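You operate a simulated robot arm through the tools that you are given. There is no shell and no other tool. Be economical: measure what you need, move in short steps, check, and stop when the job is done.

You run a simulated robot arm. Do the job below in one go: nothing can be reset, and whatever is moved stays where it is left.

TASK
Open the drawer of the blue shaker.
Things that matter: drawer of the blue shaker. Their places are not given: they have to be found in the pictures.

Only the result counts: the job must be done as asked and must still hold three seconds after the hand-in. Knocking over, shifting, dropping, spilling or breaking anything else fails it.

THE ROBOT
A 6-joint arm with a two-finger parallel gripper, fixed in place. Base frame: the origin is at the foot of the arm, x ahead of it, y to its left, z up. Readings come in cm, rad, newtons and seconds.
With the tool pointing down near the work surface it reaches from about 26 to 68 cm from the base axis. Its first joint turns from -1.152 to 1.152 rad. Payload 2.9 kg.
The TCP is the grasp point between the finger pads, 3 cm short of the fingertips. In the tool frame z runs along the fingers and y along their closing line. The gripper opens to 11 cm. The fingers are 2 cm wide and 1 cm thick; the gripper's body (4.8 by 11.2 cm) begins 5.5 cm behind the TCP.
Orientation is that of the tool frame in the base frame, as a unit quaternion [w, x, y, z]. With the fingers straight down and closing along the base's y, the tool's x points along the base's -x, its y along +y and its z along -z.

THE INTERFACE
- The arm moves only by the tool nudge_tool. Its argument "series" is one flat list of numbers, 7 for each row, row after row: the shift along the tool's x, y, z in cm, then the turn, a rotation vector about the tool's x, y, z in rad, then the closure, from 0 (fully open) to 1 (shut). In form: [tx, ty, tz, ax, ay, az, jaw, tx, ty, tz, ax, ay, az, jaw, ...]. A call has 1 to 8 rows; each row is the pose to reach, as a shift and turn from the pose commanded when the call began, along the tool's axes at that moment. Rows are played at 5 a second. More than 5 cm and 0.15 rad between two rows, or a gripper value outside its range, and nothing of the call is played. A pose out of reach is approached as far as the arm can. The call stops where the force on the tool passes 40 N (or 10 N more than at its start, if that is more) or the arm is blocked; 0.2 s more then pass. The fingers move at their own pace (about 10.8 cm/s each) and stop on an object; they squeeze with about 34 N. The grip force told is the motor's: it shows also when the fingers shut on nothing. Time passes only in rows, and 0.2 s behind the last, so rows that repeat a pose let the fingers close. The reply holds the time, the measured pose of the TCP, the force on the tool along the base axes, the opening and the grip force, in the units named above and with some noise.
- Cameras (640 x 400 px; columns grow to the right, rows downward): "scene" is fixed at [8.63, 46.31, 136.45]; the picture's right is [-0.47, -0.88, 0.00], its down [-0.65, 0.35, -0.67] and it looks along [0.59, -0.32, -0.74] (base axes); focal length 328 px, centre (320, 200). "wrist" rides on the gripper at [-3.6, 0, -5.7] in the tool frame; the picture's right is [0.00, -1.00, 0.00], its down [0.97, 0.00, -0.24] and it looks along [0.24, 0.00, 0.97] (tool axes); focal length 218 px, centre (320, 200).
- get_image(camera): a new picture of that camera. The clock stands still meanwhile.
- measure_at(camera, pixels): for up to 12 pixels [column, row] of the newest picture of that camera ("zoom" is the newest enlarged one), the place [x, y, z] in the base frame of the surface seen there, good to about 0.2 cm. The clock stands still meanwhile.
- zoom(camera, box): a new picture of the part [left, top, right, bottom] of that camera's present view, enlarged. The clock stands still meanwhile.
- hand_in(): hands the job in; it is judged then, once.

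Go step by step. Measure first, check grasps and placings, and put right what went wrong. The budget is 60 turns and 26 pictures, counting those below and the enlarged ones. Unless the task says otherwise, let go and move clear before handing in, and close with one line.

The tools are called after ">>>" by a JSON object that holds its "op" and its "data". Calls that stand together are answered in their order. nudge_tool: Moves the arm, as the interface text tells. Its arguments: {"type":"object","properties":{"series":{"type":"array","items":{"type":"number"}}},"required":["series"]} The other tools are called the same way: get_image (camera) takes a picture; measure_at (camera, pixels) gives the place of the surface under pixels of a picture; zoom (camera, box) takes an enlarged picture of a part of a camera's view; hand_in () hands the job in.

At the start:

```text
t: 0.0
eef_pos: [34.35, 7.59, 104.23]
ee_rot: [0.0, 0.0, 1.0, 0.0]
wrist_force: [-0.5, -0.1, 0.0]
finger_gap: 10.98
gripper_force: 0.1
```

scene: 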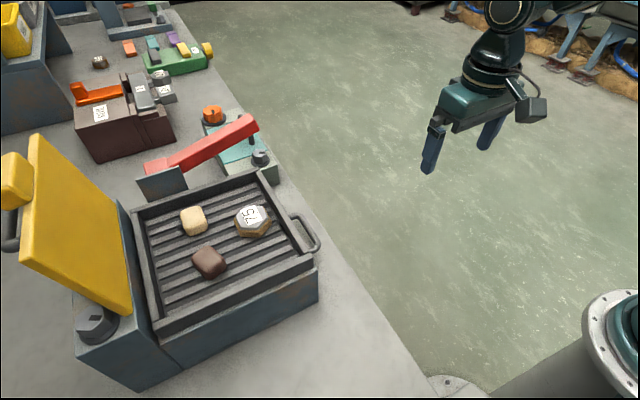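
wrist: 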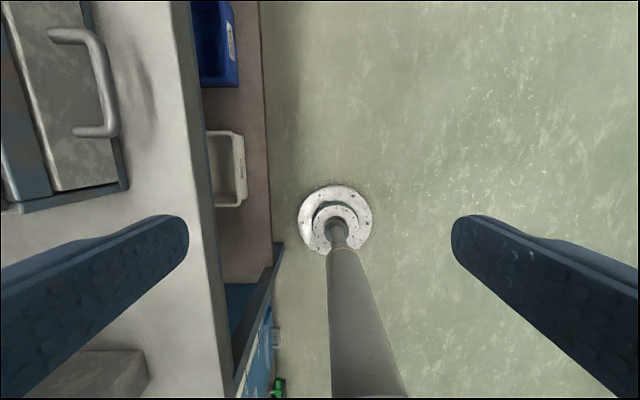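

The scene shows a blue machine with a yellow lid and a tray whose handle is near (308,235), and more machines behind it. I'll zoom in to identify the shaker and its drawer.

>>> {"op": "zoom", "data": {"camera": "scene", "box": [0, 120, 340, 390]}}

>>> {"op": "zoom", "data": {"camera": "scene", "box": [0, 0, 280, 175]}}

>>> {"op": "measure_at", "data": {"camera": "scene", "pixels": [[290, 215], [308, 225], [318, 245], [312, 253], [308, 215], [135, 210], [270, 175], [317, 262], [160, 332], [318, 295], [95, 325], [210, 210]]}}

>>> {"op": "measure_at", "data": {"camera": "wrist", "pixels": [[100, 80], [70, 36], [95, 132], [115, 130], [40, 100], [160, 100], [80, 80]]}}

```text
1.48 times, centred on (170, 255) of scene
```

zoom: 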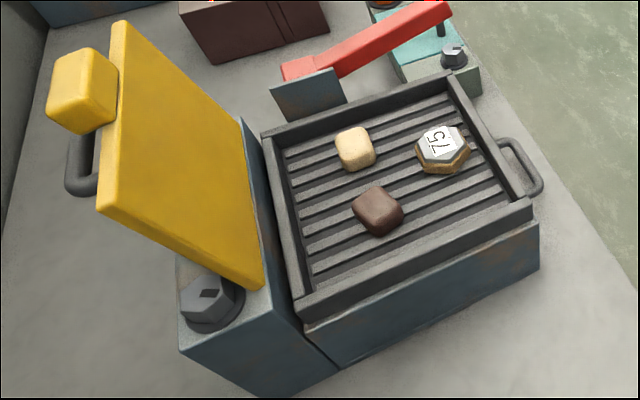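

```text
2.29 times, centred on (140, 88) of scene
```

zoom: 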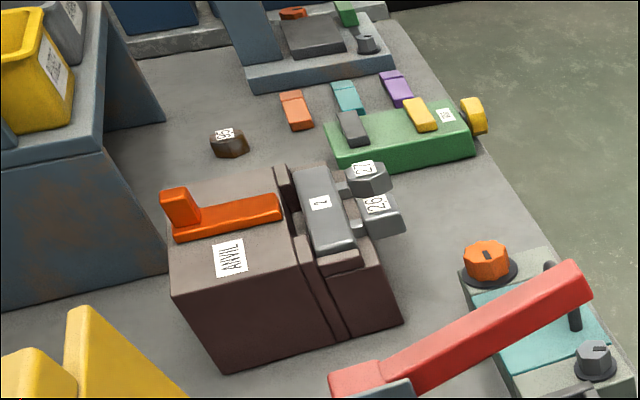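

```text
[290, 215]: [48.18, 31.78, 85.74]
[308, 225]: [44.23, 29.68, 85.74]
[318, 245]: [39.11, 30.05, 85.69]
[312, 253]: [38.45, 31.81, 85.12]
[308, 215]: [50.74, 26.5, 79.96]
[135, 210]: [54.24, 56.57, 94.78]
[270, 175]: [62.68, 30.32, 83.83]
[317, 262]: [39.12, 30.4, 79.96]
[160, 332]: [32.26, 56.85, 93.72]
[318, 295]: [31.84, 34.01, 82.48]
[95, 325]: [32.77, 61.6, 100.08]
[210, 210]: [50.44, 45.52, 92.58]
```

```text
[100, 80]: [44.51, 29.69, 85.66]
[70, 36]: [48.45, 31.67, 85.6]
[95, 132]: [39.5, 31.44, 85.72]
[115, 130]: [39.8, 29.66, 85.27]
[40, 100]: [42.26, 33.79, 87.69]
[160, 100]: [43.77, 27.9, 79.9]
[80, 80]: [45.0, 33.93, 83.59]
```

The handle bar runs along x (39 to 48) at y≈29.7, z≈85.7 on the blue machine's -y face. I'll look closer with the wrist camera to see what it belongs to, and at the other blue machine.

>>> {"op": "zoom", "data": {"camera": "wrist", "box": [0, 0, 280, 220]}}

>>> {"op": "zoom", "data": {"camera": "scene", "box": [220, 160, 350, 310]}}

>>> {"op": "zoom", "data": {"camera": "scene", "box": [0, 0, 220, 70]}}

>>> {"op": "measure_at", "data": {"camera": "scene", "pixels": [[262, 171], [317, 266], [300, 275], [150, 300], [250, 290], [310, 258], [175, 365], [194, 220], [252, 222], [208, 262], [170, 290], [270, 230]]}}

```text
1.82 times, centred on (140, 110) of wrist
```

zoom: 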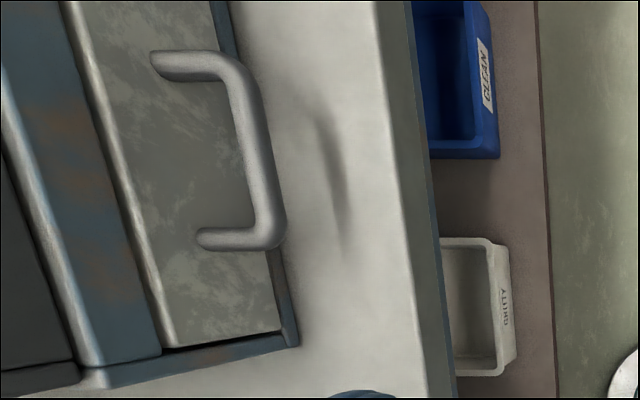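

```text
2.67 times, centred on (285, 235) of scene
```

zoom: 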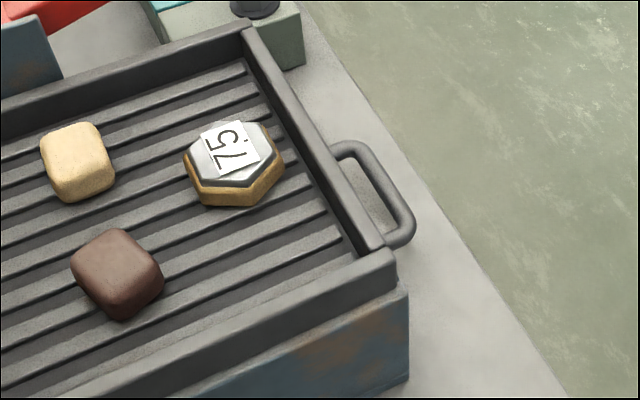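

```text
2.91 times, centred on (110, 35) of scene
```

zoom: 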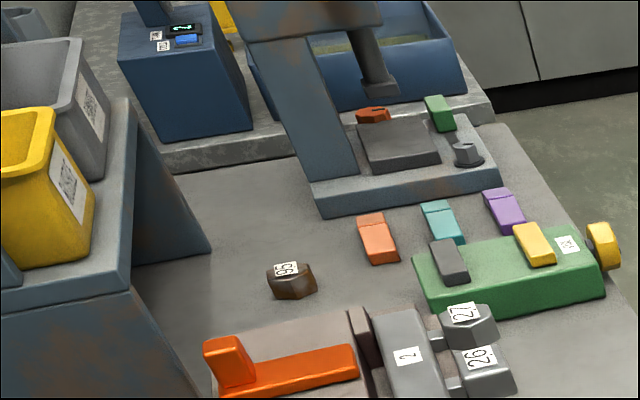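

```text
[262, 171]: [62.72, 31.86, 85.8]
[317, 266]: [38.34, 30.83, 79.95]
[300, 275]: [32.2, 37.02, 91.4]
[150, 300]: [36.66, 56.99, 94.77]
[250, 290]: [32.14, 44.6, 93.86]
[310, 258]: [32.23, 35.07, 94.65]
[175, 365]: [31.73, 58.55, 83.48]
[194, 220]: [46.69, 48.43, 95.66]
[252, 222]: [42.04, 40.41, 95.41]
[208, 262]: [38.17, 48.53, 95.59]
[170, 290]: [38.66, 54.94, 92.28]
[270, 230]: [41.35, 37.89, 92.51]
```

The gray drawer front is at y≈33.8, below the ridged tray, and its bar handle is at y≈29.7. I'll tilt the tool 0.6 rad toward the drawer so the gripper body clears the tray rim, and go to a pre-grasp pose with the fingers partly closed.

>>> {"op": "nudge_tool", "data": {"series": [-1.93, 3.26, 2.1, -0.12, 0, 0, 0.7, -3.86, 6.52, 4.2, -0.24, 0, 0, 0.7, -5.79, 9.78, 6.4, -0.36, 0, 0, 0.7, -7.72, 13.04, 8.6, -0.48, 0, 0, 0.7, -9.65, 16.3, 10.8, -0.6, 0, 0, 0.7, -9.65, 16.3, 10.8, -0.6, 0, 0, 0.7]}}

>>> {"op": "get_image", "data": {"camera": "wrist"}}

```text
t: 1.4
eef_pos: [43.96, 24.12, 93.49]
ee_rot: [0.0, 0.0, 0.955, 0.297]
wrist_force: [-0.4, 0.0, -0.2]
finger_gap: 3.31
gripper_force: 0.0
```

```text
18 pictures are left
```

wrist: 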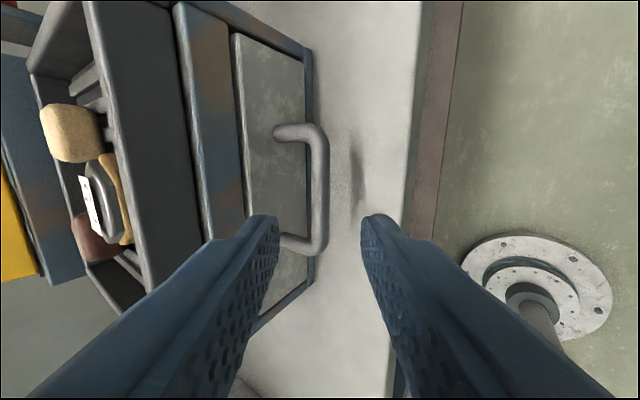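

The drawer front (235–305 px) with its bar (at ~318,190) is clearly visible between the fingers. I'll measure the bar and the face precisely.

>>> {"op": "measure_at", "data": {"camera": "wrist", "pixels": [[313, 190], [318, 190], [323, 190], [327, 190], [300, 190], [280, 180], [260, 180], [225, 150], [308, 190], [160, 120], [320, 145], [318, 240]]}}

```text
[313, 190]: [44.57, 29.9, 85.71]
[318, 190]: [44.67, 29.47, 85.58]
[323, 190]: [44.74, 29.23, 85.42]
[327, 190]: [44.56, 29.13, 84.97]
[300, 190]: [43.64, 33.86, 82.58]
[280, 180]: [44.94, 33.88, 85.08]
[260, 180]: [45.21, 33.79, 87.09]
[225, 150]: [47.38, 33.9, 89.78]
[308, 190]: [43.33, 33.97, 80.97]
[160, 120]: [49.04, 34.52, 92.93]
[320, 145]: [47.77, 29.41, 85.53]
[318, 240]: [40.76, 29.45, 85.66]
```

The bar centre is about (44, 29.65, 85.15), and the face is at y 33.85. I'll advance 9.5 cm along the tool, biased slightly outward, then close.

>>> {"op": "nudge_tool", "data": {"series": [0, -0.4, 3, 0, 0, 0, 0.7, 0, -0.4, 6, 0, 0, 0, 0.7, 0, -0.4, 8, 0, 0, 0, 0.7, 0, -0.4, 9.5, 0, 0, 0, 0.7, 0, -0.4, 9.5, 0, 0, 0, 0.7]}}

>>> {"op": "get_image", "data": {"camera": "wrist"}}

```text
t: 2.6
eef_pos: [44.07, 29.12, 85.39]
ee_rot: [0.001, 0.0, 0.955, 0.296]
wrist_force: [0.1, 0.6, 0.3]
finger_gap: 3.3
gripper_force: 0.1
```

```text
17 pictures are left
```

wrist: 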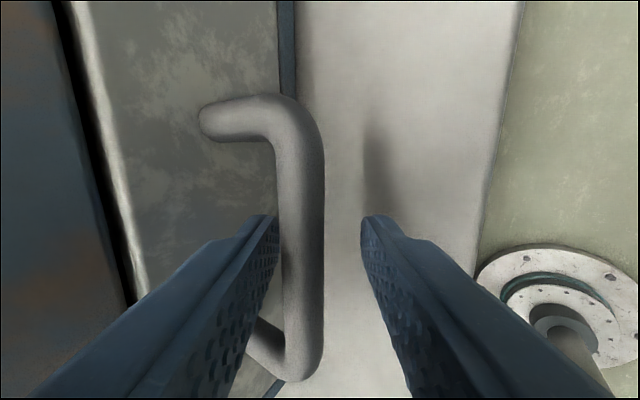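

The bar (300,280) is between the fingers, nearer the inner one, as planned. I'll close on it, shifting slightly to centre.

>>> {"op": "nudge_tool", "data": {"series": [0, 0.3, 0, 0, 0, 0, 0.8, 0, 0.3, 0, 0, 0, 0, 1, 0, 0.3, 0, 0, 0, 0, 1, 0, 0.3, 0, 0, 0, 0, 1]}}

```text
t: 3.6
eef_pos: [44.11, 29.2, 85.6]
ee_rot: [0.0, 0.0, 0.955, 0.296]
wrist_force: [-1.2, 0.3, 9.3]
finger_gap: 1.37
gripper_force: 44.5
```

It is gripped (gap 1.37 cm). I'll pull gently along base -y, 4 cm first.

>>> {"op": "nudge_tool", "data": {"series": [0, -0.11, -0.28, 0, 0, 0, 1, 0, -0.53, -0.57, 0, 0, 0, 1, 0, -0.94, -0.85, 0, 0, 0, 1, 0, -1.35, -1.13, 0, 0, 0, 1, 0, -1.77, -1.41, 0, 0, 0, 1, 0, -2.18, -1.7, 0, 0, 0, 1, 0, -2.59, -1.98, 0, 0, 0, 1, 0, -3.0, -2.26, 0, 0, 0, 1]}}

>>> {"op": "get_image", "data": {"camera": "scene"}}

```text
t: 5.4
eef_pos: [44.07, 25.38, 85.46]
ee_rot: [0.0, 0.002, 0.955, 0.295]
wrist_force: [8.1, 1.4, -12.4]
finger_gap: 1.35
gripper_force: 45.4
```

```text
16 pictures are left
```

scene: 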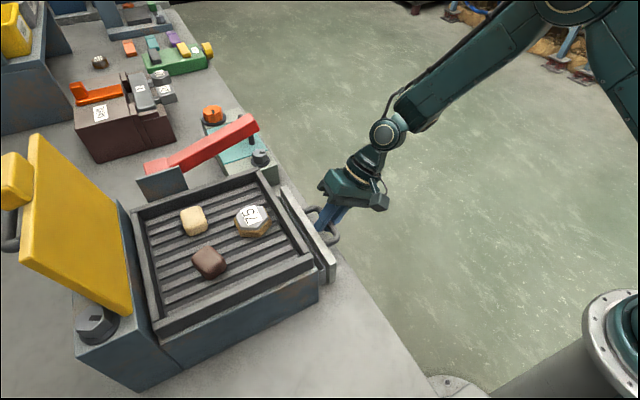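

The drawer is sliding (front edge at ~(310,230), tray items unmoved). I'll keep pulling 6 cm more.

>>> {"op": "nudge_tool", "data": {"series": [0, -0.62, -0.42, 0, 0, 0, 1, 0, -1.24, -0.85, 0, 0, 0, 1, 0, -1.86, -1.27, 0, 0, 0, 1, 0, -2.48, -1.7, 0, 0, 0, 1, 0, -3.1, -2.12, 0, 0, 0, 1, 0, -3.71, -2.54, 0, 0, 0, 1, 0, -4.33, -2.97, 0, 0, 0, 1, 0, -4.95, -3.39, 0, 0, 0, 1]}}

```text
t: 7.2
eef_pos: [44.23, 19.4, 85.65]
ee_rot: [0.0, 0.0, 0.955, 0.296]
wrist_force: [2.1, 0.6, -17.0]
finger_gap: 1.38
gripper_force: 44.9
```

About 10 cm open and no stop yet, though the downward force grew to -17 N. I'll check the picture.

>>> {"op": "get_image", "data": {"camera": "scene"}}

>>> {"op": "zoom", "data": {"camera": "scene", "box": [230, 140, 430, 310]}}

```text
15 pictures are left
```

scene: 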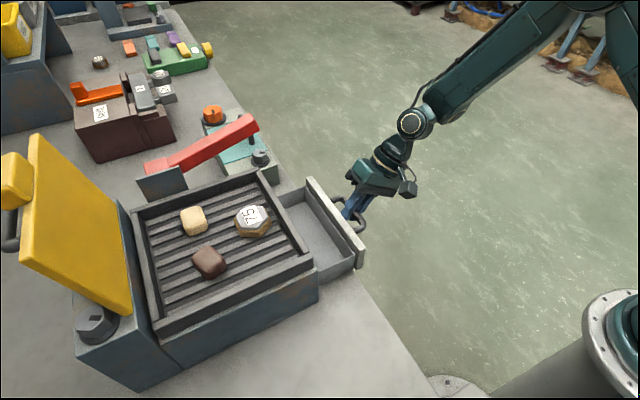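

```text
2.35 times, centred on (330, 225) of scene
```

zoom: 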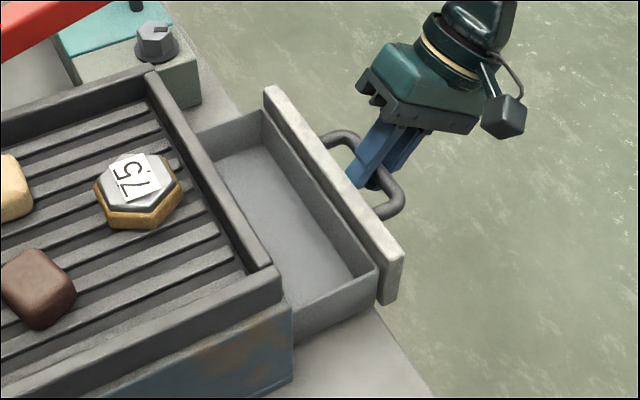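

The drawer is well out and everything else is in place. I'll pull on slowly toward the end stop, easing slightly downward.

>>> {"op": "nudge_tool", "data": {"series": [0, -0.47, -0.2, 0, 0, 0, 1, 0, -0.88, -0.48, 0, 0, 0, 1, 0, -1.29, -0.77, 0, 0, 0, 1, 0, -1.71, -1.05, 0, 0, 0, 1, 0, -2.12, -1.33, 0, 0, 0, 1, 0, -2.53, -1.61, 0, 0, 0, 1, 0, -2.94, -1.9, 0, 0, 0, 1, 0, -3.36, -2.18, 0, 0, 0, 1]}}

```text
t: 9.0
eef_pos: [44.1, 15.59, 85.54]
ee_rot: [0.0, 0.0, 0.955, 0.297]
wrist_force: [-5.0, 0.8, 12.8]
finger_gap: 1.38
gripper_force: 44.8
```

>>> {"op": "nudge_tool", "data": {"series": [0, -0.41, -0.28, 0, 0, 0, 1, 0, -0.83, -0.57, 0, 0, 0, 1, 0, -1.24, -0.85, 0, 0, 0, 1, 0, -1.65, -1.13, 0, 0, 0, 1, 0, -2.06, -1.41, 0, 0, 0, 1, 0, -2.48, -1.7, 0, 0, 0, 1]}}

>>> {"op": "get_image", "data": {"camera": "scene"}}

```text
t: 9.9
eef_pos: [44.02, 14.59, 85.6]
ee_rot: [0.002, -0.002, 0.954, 0.3]
wrist_force: [3.4, 9.6, -5.0]
finger_gap: 1.4
gripper_force: 45.2
stopped in row 4: the force on the tool passed its limit (the readings are from after the stop); the commanded pose is now the measured one
```

```text
13 pictures are left
```

scene: 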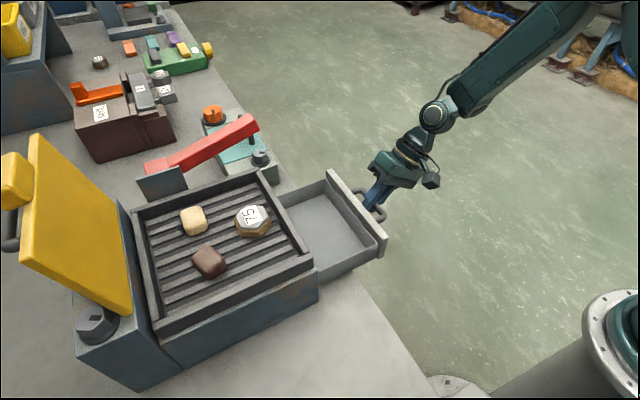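

The end stop was reached at about 14.6 cm of travel. I'll open the fingers partly, let them settle, then back out along the tool axis.

>>> {"op": "nudge_tool", "data": {"series": [0, 0, 0, 0, 0, 0, 0.72, 0, 0, 0, 0, 0, 0, 0.72, 0, 0, 0, 0, 0, 0, 0.72, 0, 0, -2, 0, 0, 0, 0.72, 0, 0, -5, 0, 0, 0, 0.72, 0, 0, -9, 0, 0, 0, 0.72, 0, 0, -13, 0, 0, 0, 0.72]}}

>>> {"op": "get_image", "data": {"camera": "scene"}}

```text
t: 11.5
eef_pos: [44.21, 6.88, 96.32]
ee_rot: [0.001, -0.003, 0.954, 0.3]
wrist_force: [-0.5, 0.3, 0.0]
finger_gap: 3.09
gripper_force: 0.2
```

```text
12 pictures are left
```

scene: 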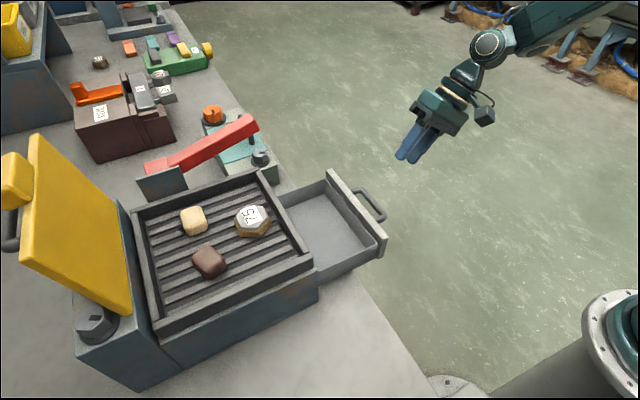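

The drawer stays fully open (front at ~(355,215)), the arm is clear and nothing else has moved, so I'll hand in.

>>> {"op": "hand_in", "data": {}}

```text
The job is handed in.
```

I pulled the blue shaker's drawer open to its end stop, about 14.6 cm, then released the handle and moved the arm clear; in the last picture nothing else had moved.
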